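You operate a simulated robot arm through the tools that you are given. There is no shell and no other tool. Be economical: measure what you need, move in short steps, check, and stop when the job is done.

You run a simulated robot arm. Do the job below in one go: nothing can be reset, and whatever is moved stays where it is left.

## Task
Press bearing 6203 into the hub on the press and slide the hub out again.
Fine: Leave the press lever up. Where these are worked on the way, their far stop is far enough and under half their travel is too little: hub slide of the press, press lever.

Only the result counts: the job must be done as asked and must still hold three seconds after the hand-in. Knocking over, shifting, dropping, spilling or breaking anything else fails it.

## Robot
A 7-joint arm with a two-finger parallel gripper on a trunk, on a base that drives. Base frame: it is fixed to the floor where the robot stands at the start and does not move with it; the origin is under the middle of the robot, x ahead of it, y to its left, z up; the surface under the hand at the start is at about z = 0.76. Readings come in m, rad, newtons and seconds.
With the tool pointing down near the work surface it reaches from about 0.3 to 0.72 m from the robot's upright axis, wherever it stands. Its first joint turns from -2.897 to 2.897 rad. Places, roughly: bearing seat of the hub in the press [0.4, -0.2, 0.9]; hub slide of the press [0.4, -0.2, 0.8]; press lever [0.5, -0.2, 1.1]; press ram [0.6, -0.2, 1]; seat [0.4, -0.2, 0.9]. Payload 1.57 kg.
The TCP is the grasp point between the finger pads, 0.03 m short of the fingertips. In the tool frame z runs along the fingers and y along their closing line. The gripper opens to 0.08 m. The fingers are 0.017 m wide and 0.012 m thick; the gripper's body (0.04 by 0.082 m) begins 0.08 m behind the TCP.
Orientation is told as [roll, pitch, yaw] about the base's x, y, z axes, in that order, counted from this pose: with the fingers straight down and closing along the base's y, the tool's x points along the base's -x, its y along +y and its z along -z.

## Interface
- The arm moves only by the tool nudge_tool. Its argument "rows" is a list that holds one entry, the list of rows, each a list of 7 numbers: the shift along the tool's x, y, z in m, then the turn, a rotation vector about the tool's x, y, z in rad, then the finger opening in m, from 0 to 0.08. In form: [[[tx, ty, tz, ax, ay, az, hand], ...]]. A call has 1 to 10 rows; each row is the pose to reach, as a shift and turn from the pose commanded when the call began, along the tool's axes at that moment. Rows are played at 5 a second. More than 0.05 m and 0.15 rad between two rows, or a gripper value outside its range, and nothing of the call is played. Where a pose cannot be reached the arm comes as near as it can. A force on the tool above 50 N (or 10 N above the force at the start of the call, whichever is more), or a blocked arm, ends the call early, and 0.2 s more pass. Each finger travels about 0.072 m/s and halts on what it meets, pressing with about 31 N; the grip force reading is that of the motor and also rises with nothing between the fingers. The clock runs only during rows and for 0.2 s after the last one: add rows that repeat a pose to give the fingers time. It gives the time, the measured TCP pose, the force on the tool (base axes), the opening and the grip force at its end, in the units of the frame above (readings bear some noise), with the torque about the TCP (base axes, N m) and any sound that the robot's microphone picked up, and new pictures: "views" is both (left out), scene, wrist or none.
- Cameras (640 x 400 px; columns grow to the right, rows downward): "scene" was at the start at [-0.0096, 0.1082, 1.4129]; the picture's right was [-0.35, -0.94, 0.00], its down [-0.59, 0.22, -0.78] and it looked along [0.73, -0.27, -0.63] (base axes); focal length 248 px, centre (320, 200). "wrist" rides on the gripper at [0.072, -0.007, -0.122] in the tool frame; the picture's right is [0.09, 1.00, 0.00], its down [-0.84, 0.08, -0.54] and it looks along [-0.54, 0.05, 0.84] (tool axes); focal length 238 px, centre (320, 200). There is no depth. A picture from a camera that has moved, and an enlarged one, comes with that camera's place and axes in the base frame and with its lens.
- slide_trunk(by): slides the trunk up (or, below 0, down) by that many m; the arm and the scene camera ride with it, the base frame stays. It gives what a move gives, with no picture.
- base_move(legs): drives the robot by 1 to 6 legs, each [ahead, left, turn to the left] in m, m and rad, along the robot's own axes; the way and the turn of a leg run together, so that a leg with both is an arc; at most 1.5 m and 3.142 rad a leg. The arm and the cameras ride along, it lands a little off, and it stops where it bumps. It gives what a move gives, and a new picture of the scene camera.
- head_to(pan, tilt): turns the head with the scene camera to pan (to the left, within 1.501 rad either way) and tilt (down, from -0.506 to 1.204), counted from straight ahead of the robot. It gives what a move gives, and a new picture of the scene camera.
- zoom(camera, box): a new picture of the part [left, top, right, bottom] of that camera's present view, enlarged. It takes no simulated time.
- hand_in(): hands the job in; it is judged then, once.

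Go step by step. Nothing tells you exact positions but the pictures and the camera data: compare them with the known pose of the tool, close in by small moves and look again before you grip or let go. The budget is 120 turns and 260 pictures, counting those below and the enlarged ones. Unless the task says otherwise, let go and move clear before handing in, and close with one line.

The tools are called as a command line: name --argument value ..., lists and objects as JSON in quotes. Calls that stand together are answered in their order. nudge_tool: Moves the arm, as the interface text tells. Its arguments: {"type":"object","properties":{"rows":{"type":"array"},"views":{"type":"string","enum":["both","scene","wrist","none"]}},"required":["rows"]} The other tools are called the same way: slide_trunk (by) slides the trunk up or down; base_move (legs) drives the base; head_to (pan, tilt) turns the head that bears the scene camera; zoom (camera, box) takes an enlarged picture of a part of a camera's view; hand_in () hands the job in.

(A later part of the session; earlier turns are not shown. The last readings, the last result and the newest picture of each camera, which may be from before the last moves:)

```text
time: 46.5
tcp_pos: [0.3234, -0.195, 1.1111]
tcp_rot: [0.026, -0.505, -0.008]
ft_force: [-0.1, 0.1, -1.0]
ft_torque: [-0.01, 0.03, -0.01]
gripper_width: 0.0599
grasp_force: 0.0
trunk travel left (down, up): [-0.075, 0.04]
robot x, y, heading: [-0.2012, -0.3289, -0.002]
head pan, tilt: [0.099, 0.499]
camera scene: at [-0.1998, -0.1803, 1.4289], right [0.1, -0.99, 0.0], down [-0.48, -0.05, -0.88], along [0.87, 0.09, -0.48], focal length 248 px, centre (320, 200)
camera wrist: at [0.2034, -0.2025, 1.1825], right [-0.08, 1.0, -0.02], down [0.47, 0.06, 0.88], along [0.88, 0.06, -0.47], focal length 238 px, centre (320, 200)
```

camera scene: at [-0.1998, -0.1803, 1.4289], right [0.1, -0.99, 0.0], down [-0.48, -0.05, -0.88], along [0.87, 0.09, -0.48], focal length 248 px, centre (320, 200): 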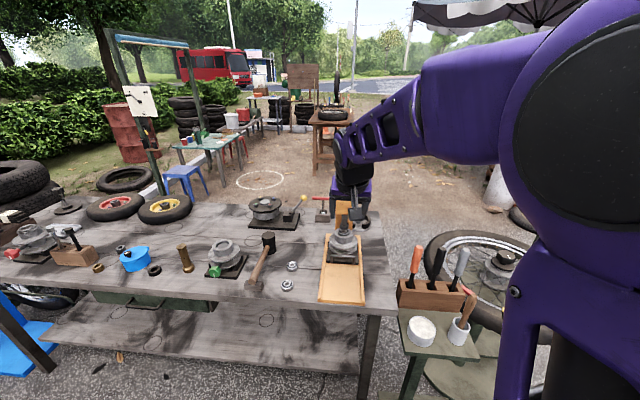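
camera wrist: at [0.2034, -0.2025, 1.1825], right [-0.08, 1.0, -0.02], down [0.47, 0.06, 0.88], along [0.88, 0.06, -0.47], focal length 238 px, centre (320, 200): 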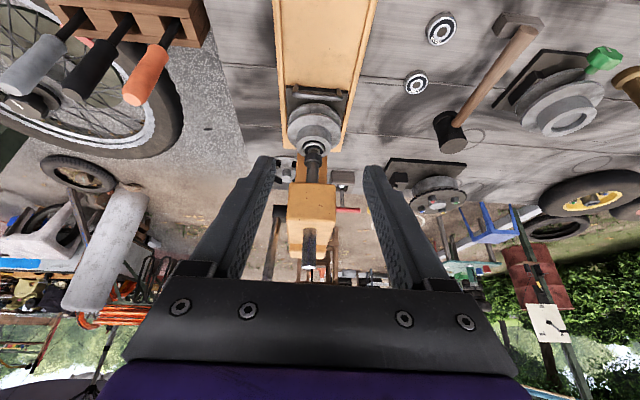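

I raise the hand and shift right to come in front of the lever's ball.

nudge_tool --rows '[[[-0.024, -0.013, -0.027, 0, -0.08, 0, 0.06], [-0.047, -0.026, -0.054, 0, -0.16, 0, 0.06], [-0.07, -0.04, -0.081, 0, -0.24, 0, 0.06], [-0.094, -0.053, -0.108, 0, -0.3, 0, 0.06], [-0.094, -0.053, -0.108, 0, -0.3, 0, 0.06]]]'

```text
time: 47.7
tcp_pos: [0.3548, -0.2504, 1.246]
tcp_rot: [0.031, -0.798, -0.02]
ft_force: [-0.5, 0.3, 0.3]
ft_torque: [0.0, -0.02, 0.02]
gripper_width: 0.0602
grasp_force: 0.1
trunk travel left (down, up): [-0.075, 0.04]
robot x, y, heading: [-0.2034, -0.3269, 0.002]
head pan, tilt: [0.099, 0.499]
camera scene: at [-0.199, -0.1911, 1.4297], right [-0.02, -1.0, 0.0], down [-0.47, 0.01, -0.88], along [0.88, -0.02, -0.47], focal length 248 px, centre (320, 200)
camera wrist: at [0.2194, -0.2571, 1.2786], right [-0.07, 1.0, -0.05], down [0.2, 0.06, 0.98], along [0.98, 0.06, -0.2], focal length 238 px, centre (320, 200)
```

scene: 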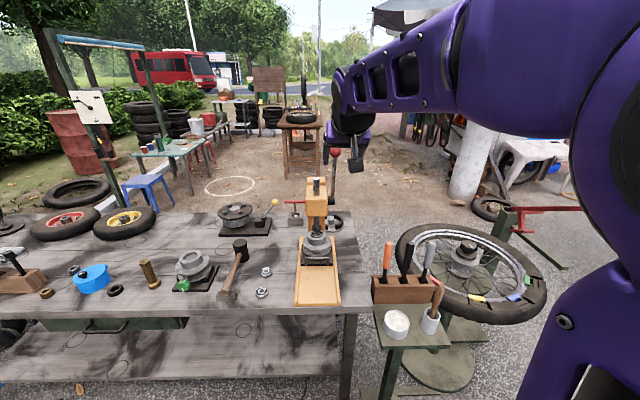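
wrist: 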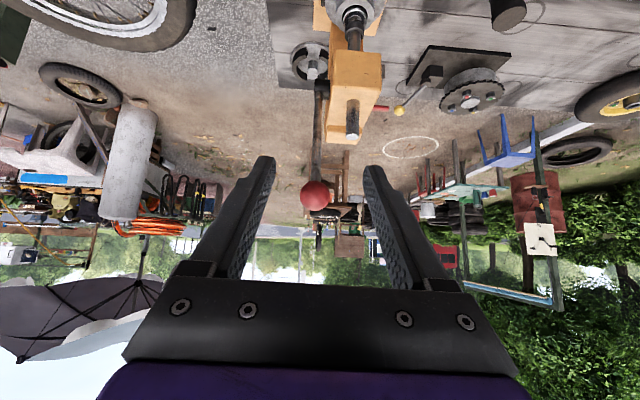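

Ball confirmed at (0.512, -0.245, 1.212). The elbow is touching the head, so I back the base 0.12 m and turn the head left a bit.

base_move --legs '[[-0.12, 0, 0]]'

nudge_tool --rows '[[[-0.03, 0, 0.03, 0, 0, 0, 0.06], [-0.06, 0, 0.06, 0, 0, 0, 0.06], [-0.09, 0.0, 0.09, 0, 0, 0, 0.06], [-0.09, 0.0, 0.09, 0, 0, 0, 0.06]]]'

```text
time: 49.0
tcp_pos: [0.2349, -0.2492, 1.2471]
tcp_rot: [0.03, -0.8, -0.019]
ft_force: [0.2, -0.3, -0.2]
ft_torque: [0.02, 0.0, 0.01]
gripper_width: 0.0598
grasp_force: 0.0
trunk travel left (down, up): [-0.075, 0.04]
robot x, y, heading: [-0.321, -0.325, 0.0]
head pan, tilt: [0.099, 0.499]
camera scene: at [-0.3188, -0.1919, 1.4303], right [-0.03, -1.0, 0.0], down [-0.46, 0.01, -0.89], along [0.89, -0.02, -0.46], focal length 248 px, centre (320, 200)
```

scene: 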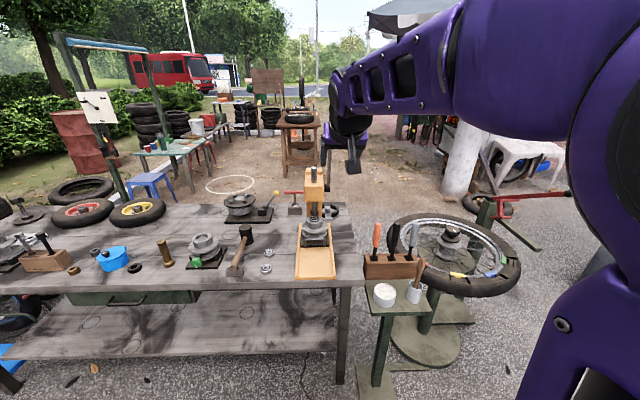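

```text
time: 50.0
tcp_pos: [0.3638, -0.2497, 1.2475]
tcp_rot: [0.033, -0.8, -0.018]
ft_force: [-0.8, 0.1, -0.1]
ft_torque: [-0.02, -0.03, 0.02]
gripper_width: 0.06
grasp_force: 0.1
trunk travel left (down, up): [-0.075, 0.04]
robot x, y, heading: [-0.32, -0.3273, -0.0]
head pan, tilt: [0.099, 0.499]
camera scene: at [-0.3194, -0.1803, 1.4289], right [0.1, -0.99, 0.0], down [-0.48, -0.05, -0.88], along [0.87, 0.09, -0.48], focal length 248 px, centre (320, 200)
camera wrist: at [0.2274, -0.2569, 1.2809], right [-0.07, 1.0, -0.04], down [0.2, 0.06, 0.98], along [0.98, 0.06, -0.2], focal length 238 px, centre (320, 200)
```

scene: 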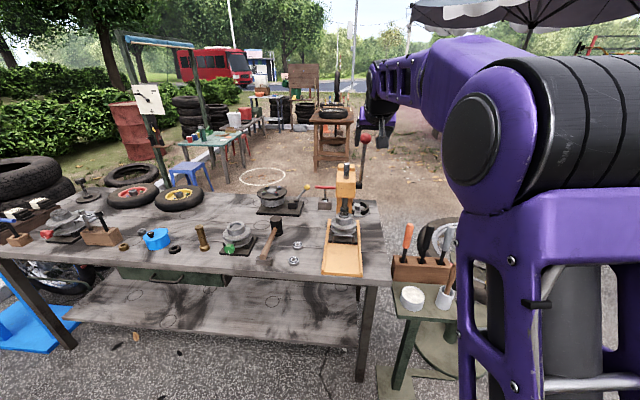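
wrist: 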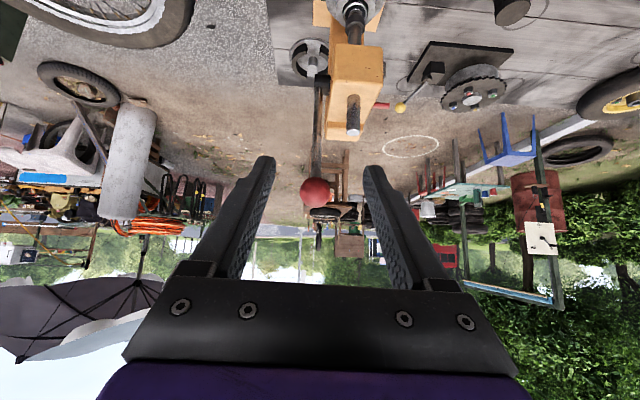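

The head is free again. I move the open hand around the ball: first sideways into line, then forward along the tool axis.

nudge_tool --rows '[[[-0.035, 0.003, 0.0, 0, 0, 0, 0.06], [-0.077, 0.003, 0.0, 0, 0, 0, 0.06], [-0.077, 0.003, 0.04, 0, 0, 0, 0.06], [-0.077, 0.003, 0.07, 0, 0, 0, 0.06], [-0.077, 0.003, 0.07, 0, 0, 0, 0.06]]]'

zoom --camera "scene" --box '[320, 100, 400, 200]'

```text
time: 51.2
tcp_pos: [0.4674, -0.247, 1.2551]
tcp_rot: [0.029, -0.8, -0.018]
ft_force: [0.1, -0.1, -0.5]
ft_torque: [0.02, 0.01, 0.0]
gripper_width: 0.0597
grasp_force: 0.0
trunk travel left (down, up): [-0.075, 0.04]
robot x, y, heading: [-0.3144, -0.3268, 0.006]
head pan, tilt: [0.099, 0.499]
camera scene: at [-0.3194, -0.1803, 1.4289], right [0.1, -0.99, 0.0], down [-0.48, -0.05, -0.88], along [0.87, 0.09, -0.48], focal length 248 px, centre (320, 200)
camera wrist: at [0.3306, -0.2541, 1.2872], right [-0.07, 1.0, -0.04], down [0.2, 0.06, 0.98], along [0.98, 0.06, -0.2], focal length 238 px, centre (320, 200)
```

scene: 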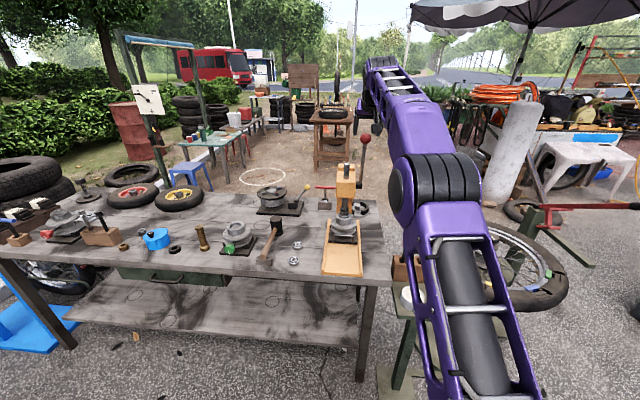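
wrist: 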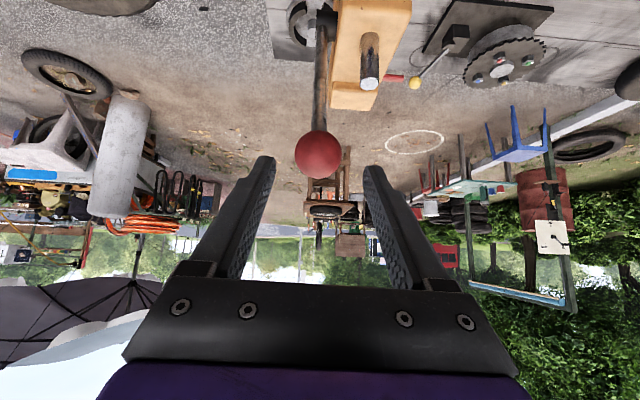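

```text
4.00 times, centred on (360, 150) of scene
camera zoom: at [-0.3194, -0.1803, 1.4289], right [0.1, -0.99, 0.0], down [-0.48, -0.05, -0.88], along [0.87, 0.09, -0.48], focal length 992 px, centre (160, 400)
```

zoom: 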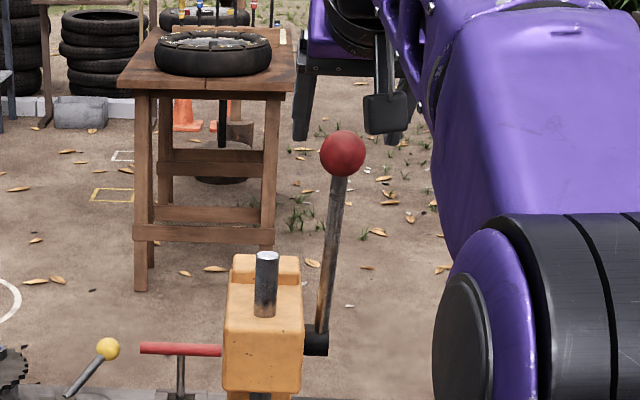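

The ball lies straight ahead along the tool axis, about 6 cm away. Advance and grip it.

nudge_tool --rows '[[[0, 0.001, 0.03, 0, 0, 0, 0.06], [0, 0.001, 0.062, 0, 0, 0, 0.06], [0, 0.001, 0.062, 0, 0, 0, 0.045], [0, 0.001, 0.062, 0, 0, 0, 0.03], [0, 0.001, 0.062, 0, 0, 0, 0.03], [0, 0.001, 0.062, 0, 0, 0, 0.03]]]' --views "wrist"

zoom --camera "scene" --box '[320, 100, 400, 200]'

```text
time: 52.6
tcp_pos: [0.5001, -0.2484, 1.2058]
tcp_rot: [0.03, -0.797, -0.019]
ft_force: [-3.1, -4.6, -3.0]
ft_torque: [-0.08, 0.12, -0.14]
gripper_width: 0.0367
grasp_force: 43.7
out of reach, approached as far as the arm can: row 2, 3, 4, 5, 6
trunk travel left (down, up): [-0.075, 0.04]
robot x, y, heading: [-0.321, -0.3302, 0.001]
head pan, tilt: [0.099, 0.499]
camera wrist: at [0.364, -0.2542, 1.2396], right [-0.07, 1.0, -0.05], down [0.2, 0.06, 0.98], along [0.98, 0.06, -0.2], focal length 238 px, centre (320, 200)
```

wrist: 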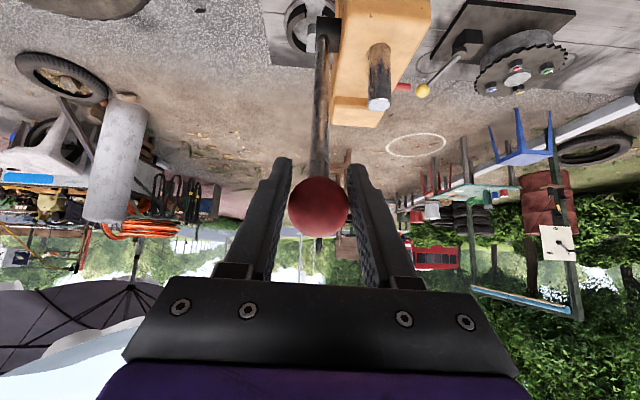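

```text
4.00 times, centred on (360, 150) of scene
camera zoom: at [-0.3197, -0.1809, 1.4289], right [0.1, -1.0, 0.0], down [-0.48, -0.05, -0.88], along [0.87, 0.09, -0.48], focal length 992 px, centre (160, 400)
```

zoom: 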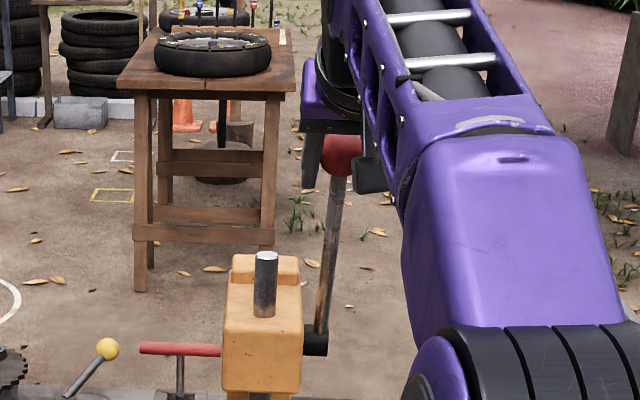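

The ball is held (0.037 m). Now I pull it down along the arc about the pivot (≈0.588, 1.0), first a third of the way.

nudge_tool --rows '[[[0.0125, 0, -0.006, 0, 0, 0, 0.03], [0.0254, 0, -0.0105, 0, 0, 0, 0.03], [0.04, 0, -0.015, 0, 0, 0, 0.03], [0.0537, 0, -0.0181, 0, 0, 0, 0.03], [0.0537, 0, -0.0181, 0, 0, 0, 0.03]]]' --views "wrist"

zoom --camera "scene" --box '[320, 110, 400, 230]'

```text
time: 53.8
tcp_pos: [0.449, -0.2451, 1.1813]
tcp_rot: [0.033, -0.799, -0.019]
ft_force: [0.0, 1.0, -0.1]
ft_torque: [-0.02, -0.04, -0.01]
gripper_width: 0.0299
grasp_force: 0.0
trunk travel left (down, up): [-0.075, 0.04]
robot x, y, heading: [-0.3188, -0.3288, -0.002]
head pan, tilt: [0.099, 0.499]
camera wrist: at [0.3131, -0.2522, 1.2145], right [-0.07, 1.0, -0.04], down [0.19, 0.06, 0.98], along [0.98, 0.06, -0.2], focal length 238 px, centre (320, 200)
```

wrist: 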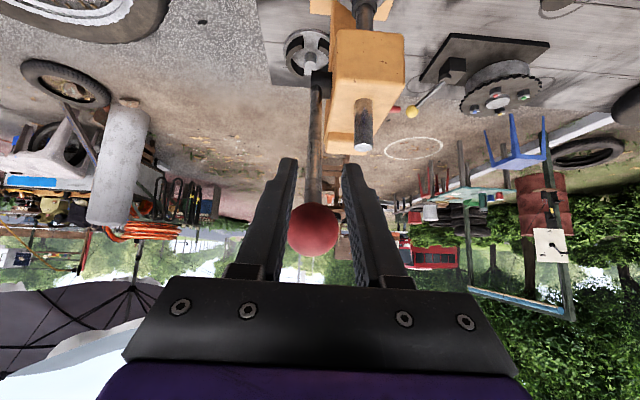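

```text
3.33 times, centred on (360, 170) of scene
camera zoom: at [-0.3197, -0.1803, 1.4289], right [0.1, -0.99, 0.0], down [-0.48, -0.05, -0.88], along [0.87, 0.09, -0.48], focal length 827 px, centre (187, 300)
```

zoom: 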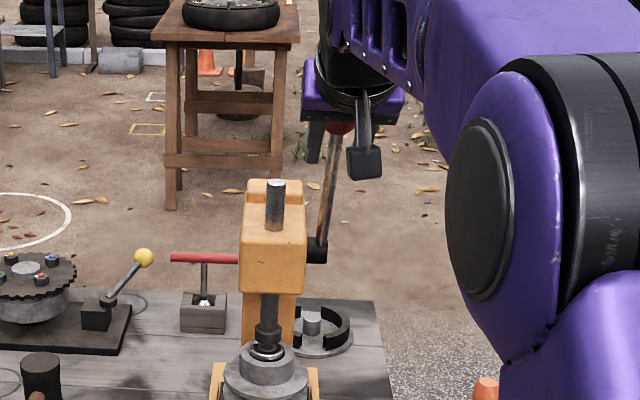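

The ball slipped because it lay at the pads' edge. A better hold is with the fingers straddling the ball front and back (closing in the lever's plane), so I retreat and turn the hand 90° again.

nudge_tool --rows '[[[0, 0, -0.04, 0, 0, 0, 0.03], [0.02, 0, -0.08, 0, 0, 0.1, 0.05], [0.02, 0, -0.1, 0, 0, 0.25, 0.06], [0.02, 0, -0.1, 0, 0, 0.4, 0.06], [0.02, 0, -0.1, 0, 0, 0.55, 0.06], [0.02, 0, -0.1, 0, 0, 0.7, 0.06], [0.02, 0, -0.1, 0, 0, 0.85, 0.06], [0.02, 0, -0.1, 0, 0, 1.0, 0.06], [0.02, 0, -0.1, 0, 0, 1.15, 0.06], [0.02, 0, -0.1, 0, 0, 1.3, 0.06]]]' --views "none"

nudge_tool --rows '[[[0, 0, 0, 0, 0, 0.13, 0.06], [0, 0, 0, 0, 0, 0.271, 0.06], [0, 0, 0, 0, 0, 0.271, 0.06]]]'

```text
time: 56.0
tcp_pos: [0.365, -0.2468, 1.237]
tcp_rot: [0.787, -0.171, -1.38]
ft_force: [-0.5, 0.2, -0.4]
ft_torque: [-0.03, 0.0, -0.04]
gripper_width: 0.0599
grasp_force: 0.0
trunk travel left (down, up): [-0.075, 0.04]
robot x, y, heading: [-0.3228, -0.3269, -0.001]
head pan, tilt: [0.099, 0.499]
```

```text
time: 56.8
tcp_pos: [0.3643, -0.2469, 1.2369]
tcp_rot: [0.798, 0.022, -1.57]
ft_force: [0.1, -0.2, 0.7]
ft_torque: [0.02, 0.01, 0.01]
gripper_width: 0.06
grasp_force: 0.0
trunk travel left (down, up): [-0.075, 0.04]
robot x, y, heading: [-0.3193, -0.3265, 0.004]
head pan, tilt: [0.099, 0.499]
camera scene: at [-0.3196, -0.1803, 1.4289], right [0.1, -0.99, 0.0], down [-0.48, -0.05, -0.88], along [0.87, 0.09, -0.48], focal length 248 px, centre (320, 200)
camera wrist: at [0.2738, -0.1762, 1.3178], right [0.69, 0.08, 0.72], down [-0.33, -0.85, 0.41], along [0.64, -0.53, -0.56], focal length 238 px, centre (320, 200)
```

scene: 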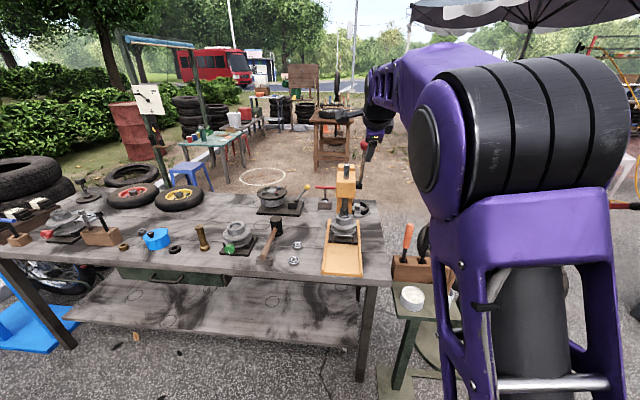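
wrist: 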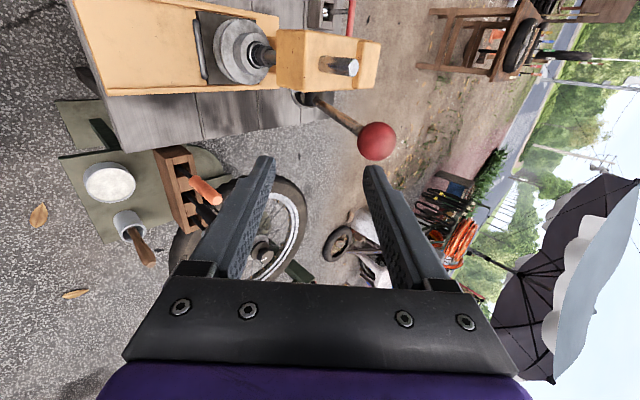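

The lever stays where it was left; the ball is now at (0.48, -0.246, 1.203). I align the hand axis with it and advance with the fingers front and back of the ball.

nudge_tool --rows '[[[0.0, 0.03, 0, 0, 0, 0, 0.07], [0.001, 0.0566, 0.0, 0, 0, 0, 0.07], [0.001, 0.0566, 0.035, 0, 0, 0, 0.07], [0.001, 0.0566, 0.05, 0, 0, 0, 0.07], [0.001, 0.0566, 0.05, 0, 0, 0, 0.07]]]'

zoom --camera "scene" --box '[320, 100, 420, 200]'

```text
time: 58.0
tcp_pos: [0.4395, -0.2454, 1.2416]
tcp_rot: [0.8, 0.021, -1.569]
ft_force: [-0.1, 0.3, 0.0]
ft_torque: [0.0, 0.03, -0.01]
gripper_width: 0.0702
grasp_force: 0.1
trunk travel left (down, up): [-0.075, 0.04]
robot x, y, heading: [-0.3227, -0.3286, 0.003]
head pan, tilt: [0.099, 0.499]
camera scene: at [-0.3196, -0.1803, 1.4289], right [0.1, -0.99, 0.0], down [-0.48, -0.05, -0.88], along [0.87, 0.09, -0.48], focal length 248 px, centre (320, 200)
camera wrist: at [0.3489, -0.175, 1.3234], right [0.69, 0.08, 0.72], down [-0.33, -0.85, 0.42], along [0.64, -0.53, -0.56], focal length 238 px, centre (320, 200)
```

scene: 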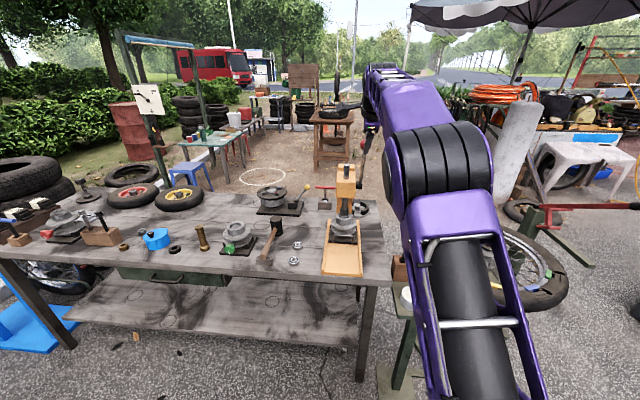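
wrist: 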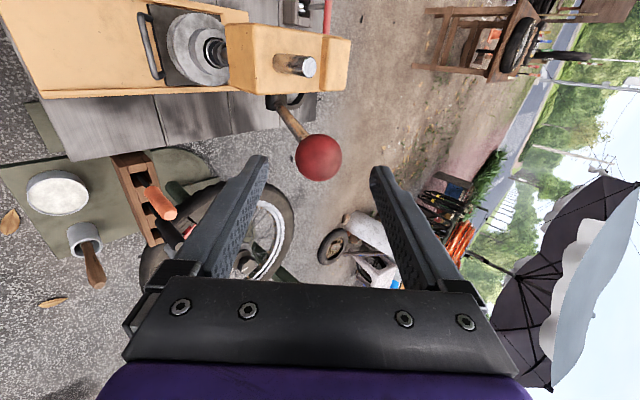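

```text
4.00 times, centred on (370, 150) of scene
camera zoom: at [-0.3196, -0.1803, 1.4289], right [0.1, -0.99, 0.0], down [-0.48, -0.05, -0.88], along [0.87, 0.09, -0.48], focal length 992 px, centre (120, 400)
```

zoom: 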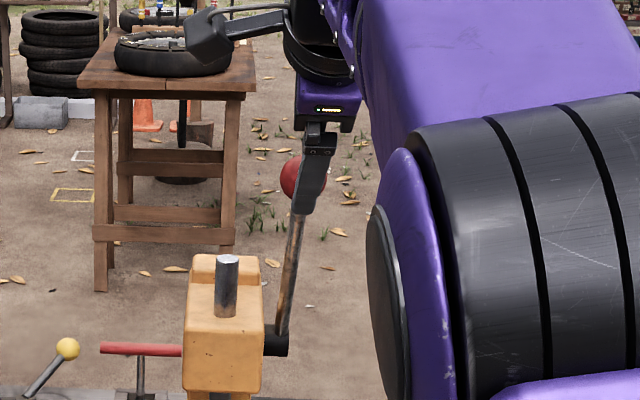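

The ball is straight ahead, 6 cm. Advance and close.

nudge_tool --rows '[[[-0.001, 0.002, 0.026, 0, 0, 0, 0.07], [-0.001, 0.002, 0.053, 0, 0, 0, 0.07], [-0.001, 0.002, 0.053, 0, 0, 0, 0.055], [-0.001, 0.002, 0.053, 0, 0, 0, 0.04], [-0.001, 0.002, 0.053, 0, 0, 0, 0.03], [-0.001, 0.002, 0.053, 0, 0, 0, 0.03]]]' --views "wrist"

zoom --camera "scene" --box '[320, 110, 420, 210]'

```text
time: 59.4
tcp_pos: [0.4797, -0.2454, 1.2055]
tcp_rot: [0.798, 0.022, -1.568]
ft_force: [-1.7, 0.3, -2.2]
ft_torque: [0.04, 0.21, -0.02]
gripper_width: 0.0375
grasp_force: 43.8
trunk travel left (down, up): [-0.075, 0.04]
robot x, y, heading: [-0.3222, -0.3257, 0.001]
head pan, tilt: [0.099, 0.499]
camera wrist: at [0.3882, -0.1743, 1.2867], right [0.69, 0.08, 0.71], down [-0.33, -0.85, 0.42], along [0.64, -0.53, -0.56], focal length 238 px, centre (320, 200)
```

wrist: 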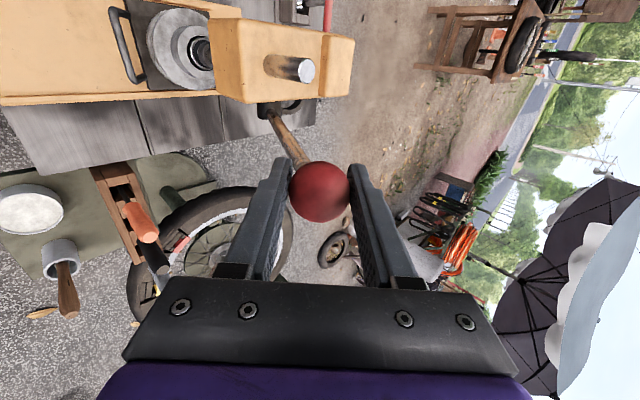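

```text
4.00 times, centred on (370, 160) of scene
camera zoom: at [-0.3195, -0.1803, 1.4288], right [0.1, -0.99, 0.0], down [-0.48, -0.05, -0.88], along [0.87, 0.09, -0.48], focal length 992 px, centre (120, 360)
```

zoom: 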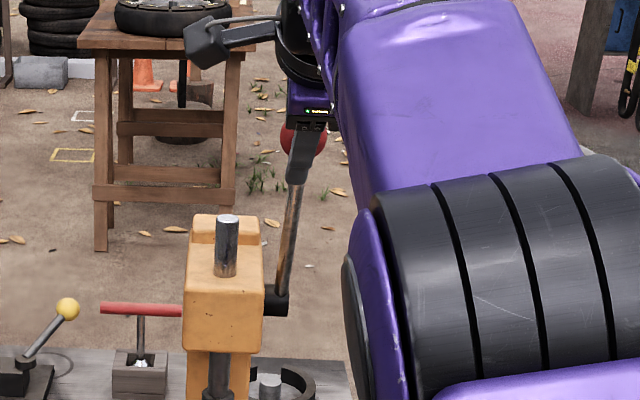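

The ball is now properly held front and back. Pulling along the arc, first part.

nudge_tool --rows '[[[0, -0.0137, -0.0042, 0, 0, 0, 0.03], [0, -0.028, -0.0076, 0, 0, 0, 0.03], [0, -0.0446, -0.0102, 0, 0, 0, 0.03], [0, -0.0613, -0.0116, 0, 0, 0, 0.03], [0, -0.0613, -0.0116, 0, 0, 0, 0.03]]]' --views "wrist"

zoom --camera "scene" --box '[320, 110, 420, 230]'

```text
time: 60.6
tcp_pos: [0.4267, -0.2462, 1.1707]
tcp_rot: [0.801, 0.02, -1.567]
ft_force: [-1.4, 2.9, 4.9]
ft_torque: [0.15, -0.7, 0.06]
gripper_width: 0.0373
grasp_force: 43.9
trunk travel left (down, up): [-0.075, 0.04]
robot x, y, heading: [-0.3222, -0.3249, -0.002]
head pan, tilt: [0.099, 0.499]
camera wrist: at [0.3362, -0.1744, 1.2527], right [0.69, 0.08, 0.72], down [-0.33, -0.85, 0.41], along [0.64, -0.53, -0.56], focal length 238 px, centre (320, 200)
```

wrist: 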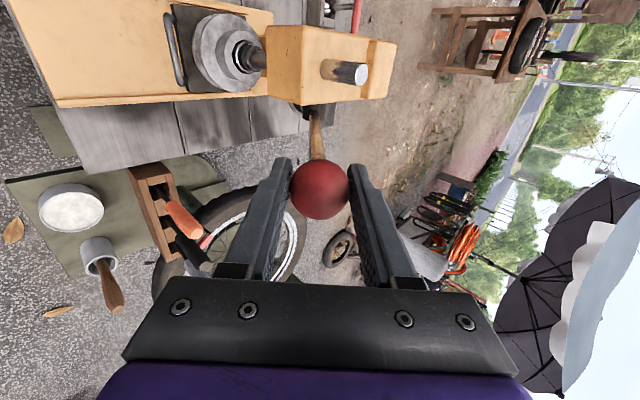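

```text
3.33 times, centred on (370, 170) of scene
camera zoom: at [-0.3204, -0.1801, 1.4289], right [0.1, -0.99, 0.0], down [-0.48, -0.05, -0.88], along [0.87, 0.09, -0.48], focal length 827 px, centre (153, 300)
```

zoom: 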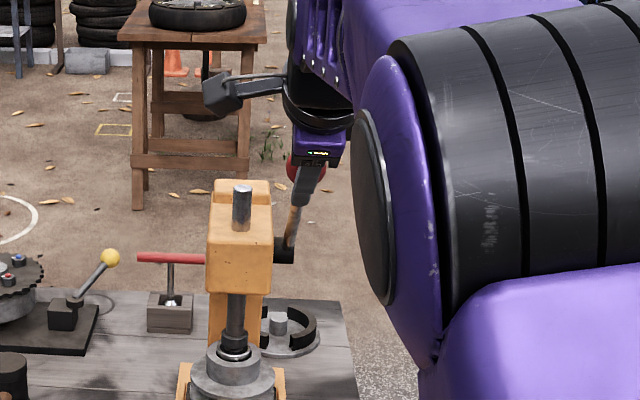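

It follows well with low force. I continue, now rotating the hand together with the lever about its pivot.

nudge_tool --rows '[[[0, -0.0235, 0.0002, -0.1, 0, 0, 0.03], [0, -0.0468, 0.0027, -0.2, 0, 0, 0.03], [0, -0.0698, 0.0075, -0.3, 0, 0, 0.03], [0, -0.0922, 0.0146, -0.4, 0, 0, 0.03], [0, -0.0922, 0.0146, -0.4, 0, 0, 0.03]]]'

zoom --camera "scene" --box '[310, 130, 410, 250]'

```text
time: 61.8
tcp_pos: [0.3753, -0.2457, 1.0933]
tcp_rot: [1.197, 0.019, -1.571]
ft_force: [6.0, -4.4, 0.4]
ft_torque: [-0.08, -0.59, -0.17]
gripper_width: 0.0374
grasp_force: 43.9
trunk travel left (down, up): [-0.075, 0.04]
robot x, y, heading: [-0.3204, -0.3276, -0.004]
head pan, tilt: [0.099, 0.499]
camera scene: at [-0.319, -0.1808, 1.4289], right [0.1, -1.0, 0.0], down [-0.48, -0.05, -0.88], along [0.87, 0.09, -0.48], focal length 248 px, centre (320, 200)
camera wrist: at [0.2599, -0.1733, 1.1331], right [0.36, 0.07, 0.93], down [-0.48, -0.84, 0.25], along [0.8, -0.53, -0.27], focal length 238 px, centre (320, 200)
```

scene: 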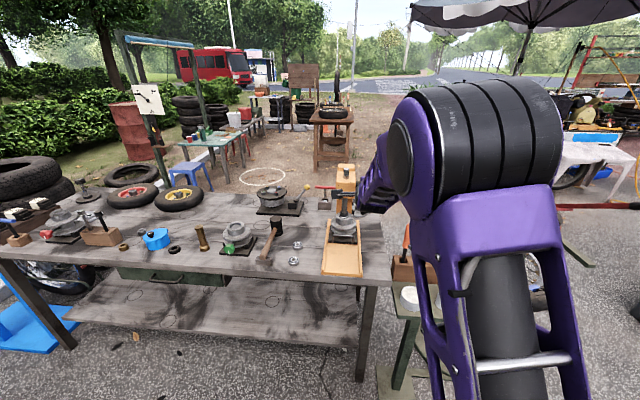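
wrist: 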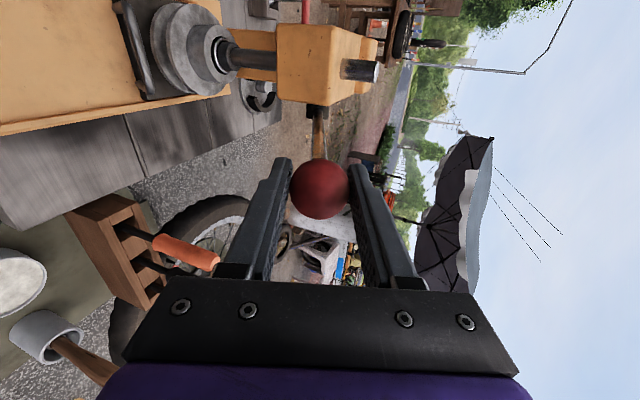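

```text
3.33 times, centred on (360, 190) of scene
camera zoom: at [-0.319, -0.1808, 1.4289], right [0.1, -1.0, 0.0], down [-0.48, -0.05, -0.88], along [0.87, 0.09, -0.48], focal length 827 px, centre (187, 233)
```

zoom: 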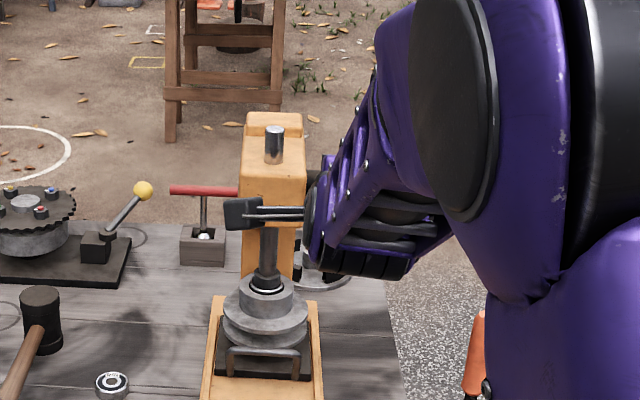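

The ram has come down. I look closely at ram and bearing, then continue.

zoom --camera "wrist" --box '[120, 0, 300, 112]'

nudge_tool --rows '[[[0, -0.012, 0.0, -0.05, 0, 0, 0.03], [0, -0.0235, 0.0002, -0.1, 0, 0, 0.03], [0, -0.035, 0.0012, -0.15, 0, 0, 0.03], [0, -0.0468, 0.0027, -0.2, 0, 0, 0.03], [0, -0.0468, 0.0027, -0.2, 0, 0, 0.03]]]'

zoom --camera "wrist" --box '[120, 0, 300, 112]'

```text
3.56 times, centred on (210, 56) of wrist
camera zoom: at [0.2599, -0.1733, 1.1331], right [0.36, 0.07, 0.93], down [-0.48, -0.84, 0.25], along [0.8, -0.53, -0.27], focal length 848 px, centre (711, 712)
```

zoom: 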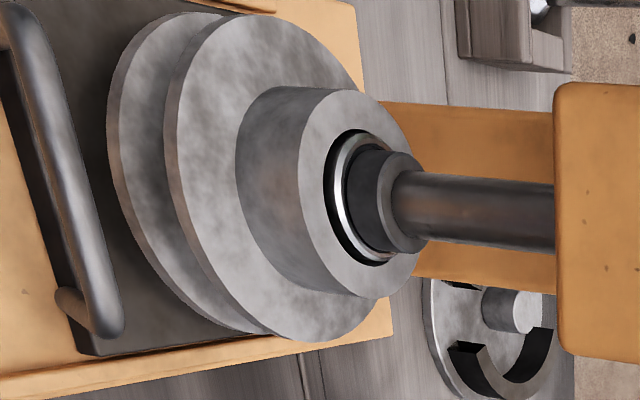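

```text
time: 63.0
tcp_pos: [0.362, -0.2439, 1.0494]
tcp_rot: [1.4, 0.022, -1.572]
ft_force: [17.7, -11.4, 2.6]
ft_torque: [-0.05, -0.36, -0.35]
gripper_width: 0.0371
grasp_force: 43.7
trunk travel left (down, up): [-0.075, 0.04]
robot x, y, heading: [-0.3227, -0.3271, 0.001]
head pan, tilt: [0.099, 0.499]
camera scene: at [-0.318, -0.1815, 1.429], right [0.1, -1.0, 0.0], down [-0.48, -0.05, -0.88], along [0.87, 0.09, -0.48], focal length 248 px, centre (320, 200)
camera wrist: at [0.2418, -0.1725, 1.0653], right [0.17, 0.07, 0.98], down [-0.52, -0.84, 0.15], along [0.84, -0.54, -0.11], focal length 238 px, centre (320, 200)
```

scene: 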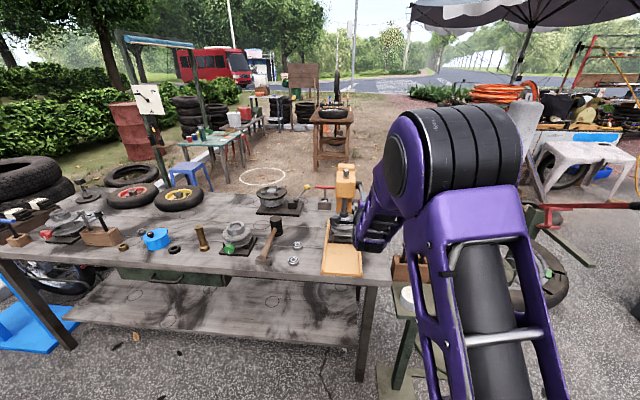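
wrist: 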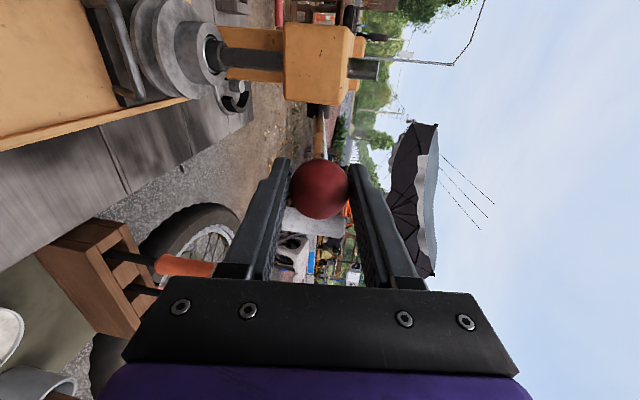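

```text
3.56 times, centred on (210, 56) of wrist
camera zoom: at [0.2418, -0.1725, 1.0653], right [0.17, 0.07, 0.98], down [-0.52, -0.84, 0.15], along [0.84, -0.54, -0.11], focal length 848 px, centre (711, 712)
```

zoom: 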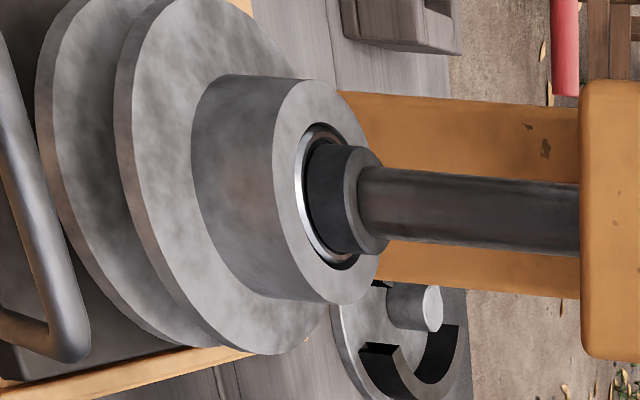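

The ram is on the bearing and pressing it in. I continue to the lever's stop, correcting the radius by 2–3 mm.

nudge_tool --rows '[[[0, -0.012, 0.003, -0.05, 0, 0, 0.03], [0, -0.0235, 0.0035, -0.1, 0, 0, 0.03], [0, -0.035, 0.0045, -0.15, 0, 0, 0.03], [0, -0.0468, 0.0057, -0.2, 0, 0, 0.03], [0, -0.0468, 0.0057, -0.2, 0, 0, 0.03]]]'

zoom --camera "wrist" --box '[120, 0, 300, 112]'

```text
time: 63.9
tcp_pos: [0.3611, -0.2396, 1.0297]
tcp_rot: [1.617, 0.027, -1.565]
ft_force: [-1.3, -0.6, 29.6]
ft_torque: [-0.21, -0.19, -0.08]
gripper_width: 0.0559
grasp_force: 15.3
trunk travel left (down, up): [-0.075, 0.04]
robot x, y, heading: [-0.3211, -0.3289, -0.002]
head pan, tilt: [0.099, 0.499]
stopped in row 4: the force on the tool passed its limit at 53 N (the readings are from after the stop); the commanded pose is now the measured one
camera scene: at [-0.322, -0.1805, 1.4289], right [0.1, -0.99, 0.0], down [-0.47, -0.05, -0.88], along [0.87, 0.09, -0.48], focal length 248 px, centre (320, 200)
camera wrist: at [0.2415, -0.168, 1.0195], right [-0.04, 0.07, 1.0], down [-0.54, -0.84, 0.03], along [0.84, -0.54, 0.07], focal length 238 px, centre (320, 200)
```

scene: 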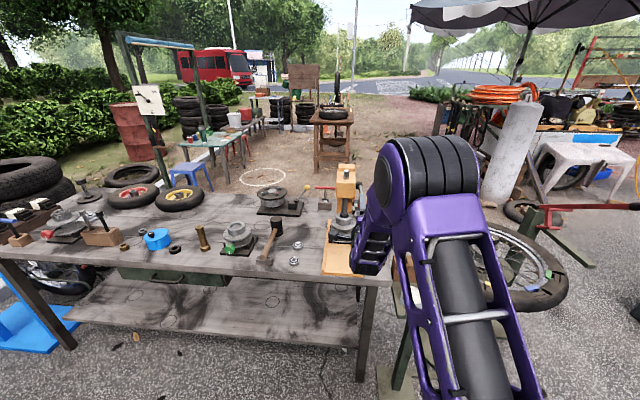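
wrist: 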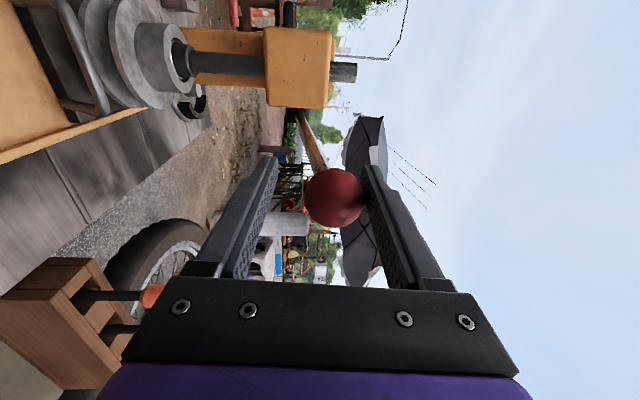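

```text
3.56 times, centred on (210, 56) of wrist
camera zoom: at [0.2415, -0.168, 1.0195], right [-0.04, 0.07, 1.0], down [-0.54, -0.84, 0.03], along [0.84, -0.54, 0.07], focal length 848 px, centre (711, 712)
```

zoom: 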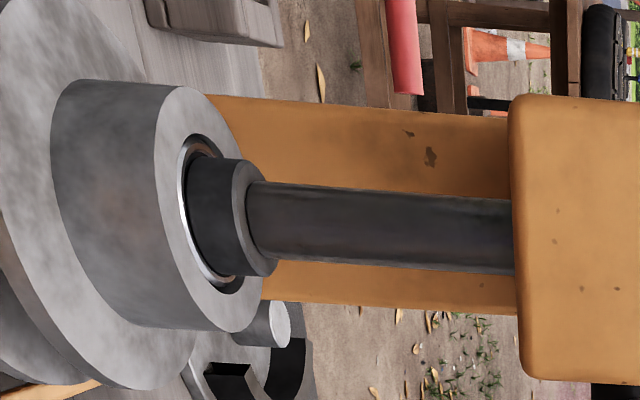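

About 50 N resistance at lever angle ~80°, but the finger motor yielded, so I can't tell yet if it is the stop. I open to the mechanical limit so that the upper finger is rigid and press down again.

nudge_tool --rows '[[[0, 0.0, 0, 0, 0, 0, 0.08], [0, 0.0, 0, 0, 0, 0, 0.08], [0, -0.008, 0, 0, 0, 0, 0.08], [0, -0.014, 0, 0, 0, 0, 0.08], [0, -0.018, 0, 0, 0, 0, 0.08], [0, -0.022, 0, 0, 0, 0, 0.08]]]' --views "wrist"

zoom --camera "wrist" --box '[120, 0, 300, 112]'

```text
time: 65.1
tcp_pos: [0.3653, -0.24, 1.02]
tcp_rot: [1.635, 0.027, -1.566]
ft_force: [-3.8, -0.9, 18.6]
ft_torque: [-0.08, -0.16, -0.2]
gripper_width: 0.0802
grasp_force: 0.0
trunk travel left (down, up): [-0.075, 0.04]
robot x, y, heading: [-0.3196, -0.3258, 0.006]
head pan, tilt: [0.099, 0.499]
stopped in row 6: the force on the tool passed its limit at 51 N (the readings are from after the stop); the commanded pose is now the measured one
camera wrist: at [0.2442, -0.1673, 1.0071], right [-0.06, 0.06, 1.0], down [-0.54, -0.84, 0.02], along [0.84, -0.54, 0.09], focal length 238 px, centre (320, 200)
```

wrist: 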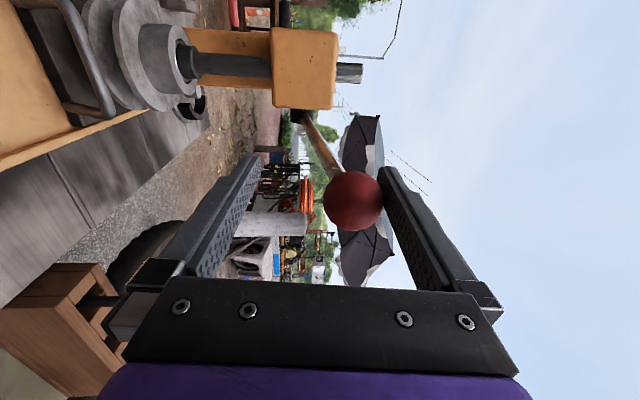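

```text
3.56 times, centred on (210, 56) of wrist
camera zoom: at [0.2442, -0.1673, 1.0071], right [-0.06, 0.06, 1.0], down [-0.54, -0.84, 0.02], along [0.84, -0.54, 0.09], focal length 848 px, centre (711, 712)
```

zoom: 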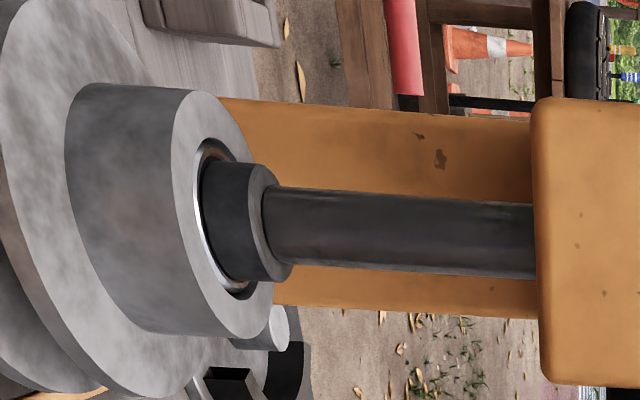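

The ball did not move at 51 N. To be sure it is the stop, I load it a bit more gradually.

nudge_tool --rows '[[[0, -0.002, 0, 0, 0, 0, 0.08], [0, -0.003, 0, 0, 0, 0, 0.08], [0, -0.003, 0, 0, 0, 0, 0.08]]]' --views "none"

```text
time: 65.9
tcp_pos: [0.3643, -0.2401, 1.019]
tcp_rot: [1.637, 0.027, -1.562]
ft_force: [1.0, -0.2, 33.2]
ft_torque: [-0.26, -0.02, 0.02]
gripper_width: 0.0799
grasp_force: 0.3
trunk travel left (down, up): [-0.075, 0.04]
robot x, y, heading: [-0.3177, -0.329, -0.002]
head pan, tilt: [0.099, 0.499]
```

nudge_tool --rows '[[[0, -0.001, 0, 0, 0, 0, 0.08], [0, -0.002, 0, 0, 0, 0, 0.08], [0, -0.002, 0, 0, 0, 0, 0.08]]]' --views "none"

nudge_tool --rows '[[[0, -0.001, 0, 0, 0, 0, 0.08], [0, -0.0015, 0, 0, 0, 0, 0.08], [0, -0.0015, 0, 0, 0, 0, 0.08]]]' --views "wrist"

zoom --camera "wrist" --box '[120, 0, 300, 112]'

```text
time: 66.7
tcp_pos: [0.3646, -0.2398, 1.018]
tcp_rot: [1.641, 0.027, -1.563]
ft_force: [-1.2, 0.0, 37.8]
ft_torque: [-0.34, -0.07, 0.1]
gripper_width: 0.0802
grasp_force: 0.1
trunk travel left (down, up): [-0.075, 0.04]
robot x, y, heading: [-0.3174, -0.3251, 0.001]
head pan, tilt: [0.099, 0.499]
```

```text
time: 67.5
tcp_pos: [0.3651, -0.2397, 1.0186]
tcp_rot: [1.643, 0.03, -1.565]
ft_force: [0.6, -0.5, 40.8]
ft_torque: [-0.35, -0.01, 0.15]
gripper_width: 0.0802
grasp_force: 0.9
trunk travel left (down, up): [-0.075, 0.04]
robot x, y, heading: [-0.3166, -0.3286, -0.002]
head pan, tilt: [0.099, 0.499]
camera wrist: at [0.2443, -0.1672, 1.0043], right [-0.07, 0.06, 1.0], down [-0.54, -0.84, 0.01], along [0.84, -0.54, 0.1], focal length 238 px, centre (320, 200)
```

wrist: 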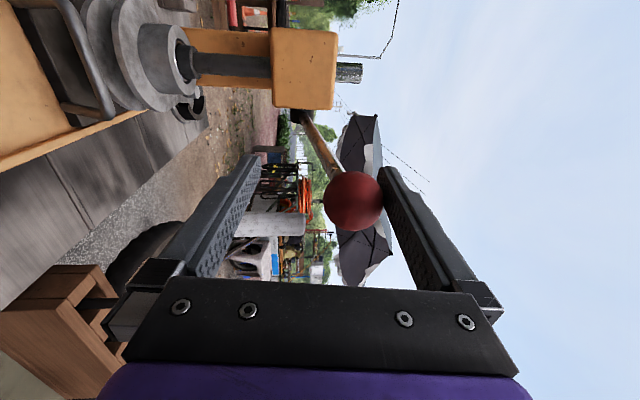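

```text
3.56 times, centred on (210, 56) of wrist
camera zoom: at [0.2443, -0.1672, 1.0043], right [-0.07, 0.06, 1.0], down [-0.54, -0.84, 0.01], along [0.84, -0.54, 0.1], focal length 848 px, centre (711, 712)
```

zoom: 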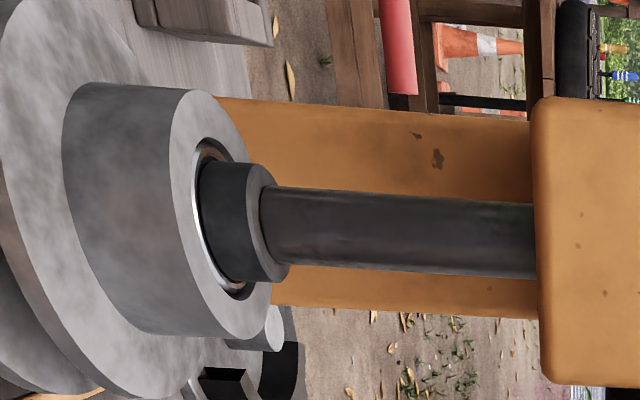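

It is rigid: the lever is at its stop. Now I re-centre the hand on the ball and grip it to raise the lever.

nudge_tool --rows '[[[0, 0.01, -0.001, 0.08, 0, 0, 0.08], [0, 0.02, -0.002, 0.16, 0, 0, 0.08], [0, 0.025, -0.003, 0.24, 0, 0, 0.07], [0, 0.025, -0.003, 0.24, 0, 0, 0.05], [0, 0.025, -0.003, 0.24, 0, 0, 0.03], [0, 0.025, -0.003, 0.24, 0, 0, 0.03], [0, 0.025, -0.003, 0.24, 0, 0, 0.03]]]' --views "wrist"

```text
time: 69.1
tcp_pos: [0.361, -0.2402, 1.0362]
tcp_rot: [1.385, 0.028, -1.565]
ft_force: [4.3, -0.7, 19.8]
ft_torque: [-0.12, -0.08, 0.02]
gripper_width: 0.0486
grasp_force: 10.4
trunk travel left (down, up): [-0.075, 0.04]
robot x, y, heading: [-0.3216, -0.3281, -0.002]
head pan, tilt: [0.099, 0.499]
camera wrist: at [0.2405, -0.1689, 1.0527], right [0.18, 0.07, 0.98], down [-0.51, -0.84, 0.15], along [0.84, -0.53, -0.12], focal length 238 px, centre (320, 200)
```

wrist: 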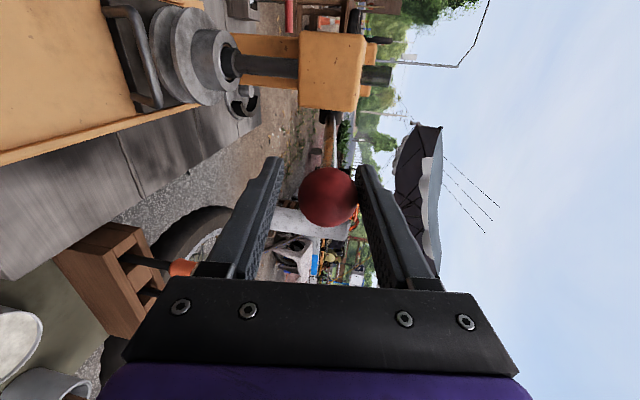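

The ball is still a bit high in the grip; I raise a few mm and let both fingers close.

nudge_tool --rows '[[[-0.003, 0.004, 0, 0, 0, 0, 0.03], [-0.005, 0.007, 0, 0, 0, 0, 0.03], [-0.005, 0.007, 0, 0, 0, 0, 0.03]]]' --views "none"

```text
time: 69.9
tcp_pos: [0.3599, -0.2441, 1.0405]
tcp_rot: [1.382, 0.025, -1.561]
ft_force: [2.6, 5.8, 15.5]
ft_torque: [-0.18, -0.05, 0.1]
gripper_width: 0.043
grasp_force: 6.9
trunk travel left (down, up): [-0.075, 0.04]
robot x, y, heading: [-0.3235, -0.327, -0.002]
head pan, tilt: [0.099, 0.499]
```

Raising the lever along the reverse arc.

nudge_tool --rows '[[[0, 0.0231, 0.0009, 0.1, 0, 0, 0.03], [0, 0.0461, 0.0041, 0.2, 0, 0, 0.03], [0, 0.0686, 0.0096, 0.3, 0, 0, 0.03], [0, 0.0904, 0.0173, 0.4, 0, 0, 0.03], [0, 0.1113, 0.0272, 0.5, 0, 0, 0.03], [0, 0.1113, 0.0272, 0.5, 0, 0, 0.03]]]'

zoom --camera "wrist" --box '[120, 0, 300, 112]'

```text
time: 71.3
tcp_pos: [0.4084, -0.2223, 1.1418]
tcp_rot: [0.875, 0.042, -1.533]
ft_force: [3.4, 6.8, -2.3]
ft_torque: [0.16, -0.11, -0.08]
gripper_width: 0.0297
grasp_force: 0.1
trunk travel left (down, up): [-0.075, 0.04]
robot x, y, heading: [-0.3183, -0.3261, 0.004]
head pan, tilt: [0.099, 0.499]
stopped in row 6: the force on the tool passed its limit at 51 N (the readings are from after the stop); the commanded pose is now the measured one
camera scene: at [-0.3193, -0.1779, 1.4287], right [0.11, -0.99, 0.0], down [-0.48, -0.05, -0.88], along [0.87, 0.09, -0.48], focal length 248 px, centre (320, 200)
camera wrist: at [0.3098, -0.156, 1.2169], right [0.63, 0.08, 0.77], down [-0.34, -0.87, 0.37], along [0.7, -0.49, -0.52], focal length 238 px, centre (320, 200)
```

scene: 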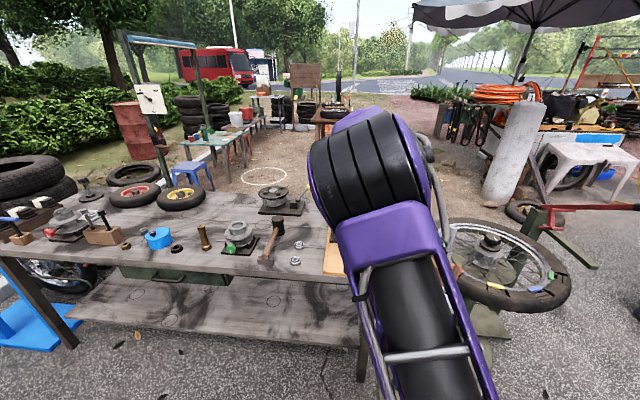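
wrist: 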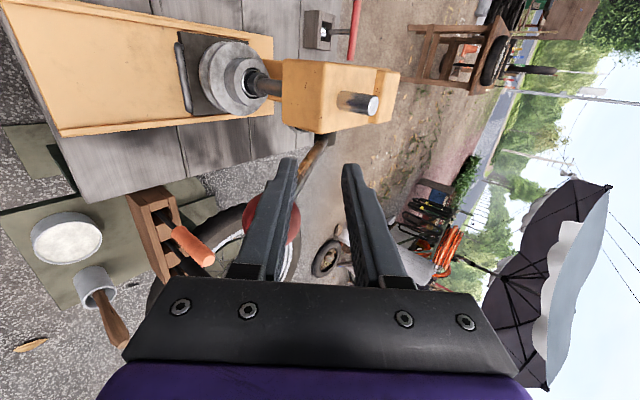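

```text
3.56 times, centred on (210, 56) of wrist
camera zoom: at [0.3098, -0.156, 1.2169], right [0.63, 0.08, 0.77], down [-0.34, -0.87, 0.37], along [0.7, -0.49, -0.52], focal length 848 px, centre (711, 712)
```

zoom: 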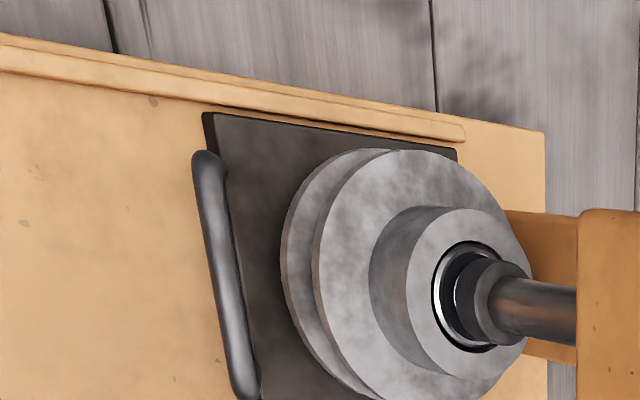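

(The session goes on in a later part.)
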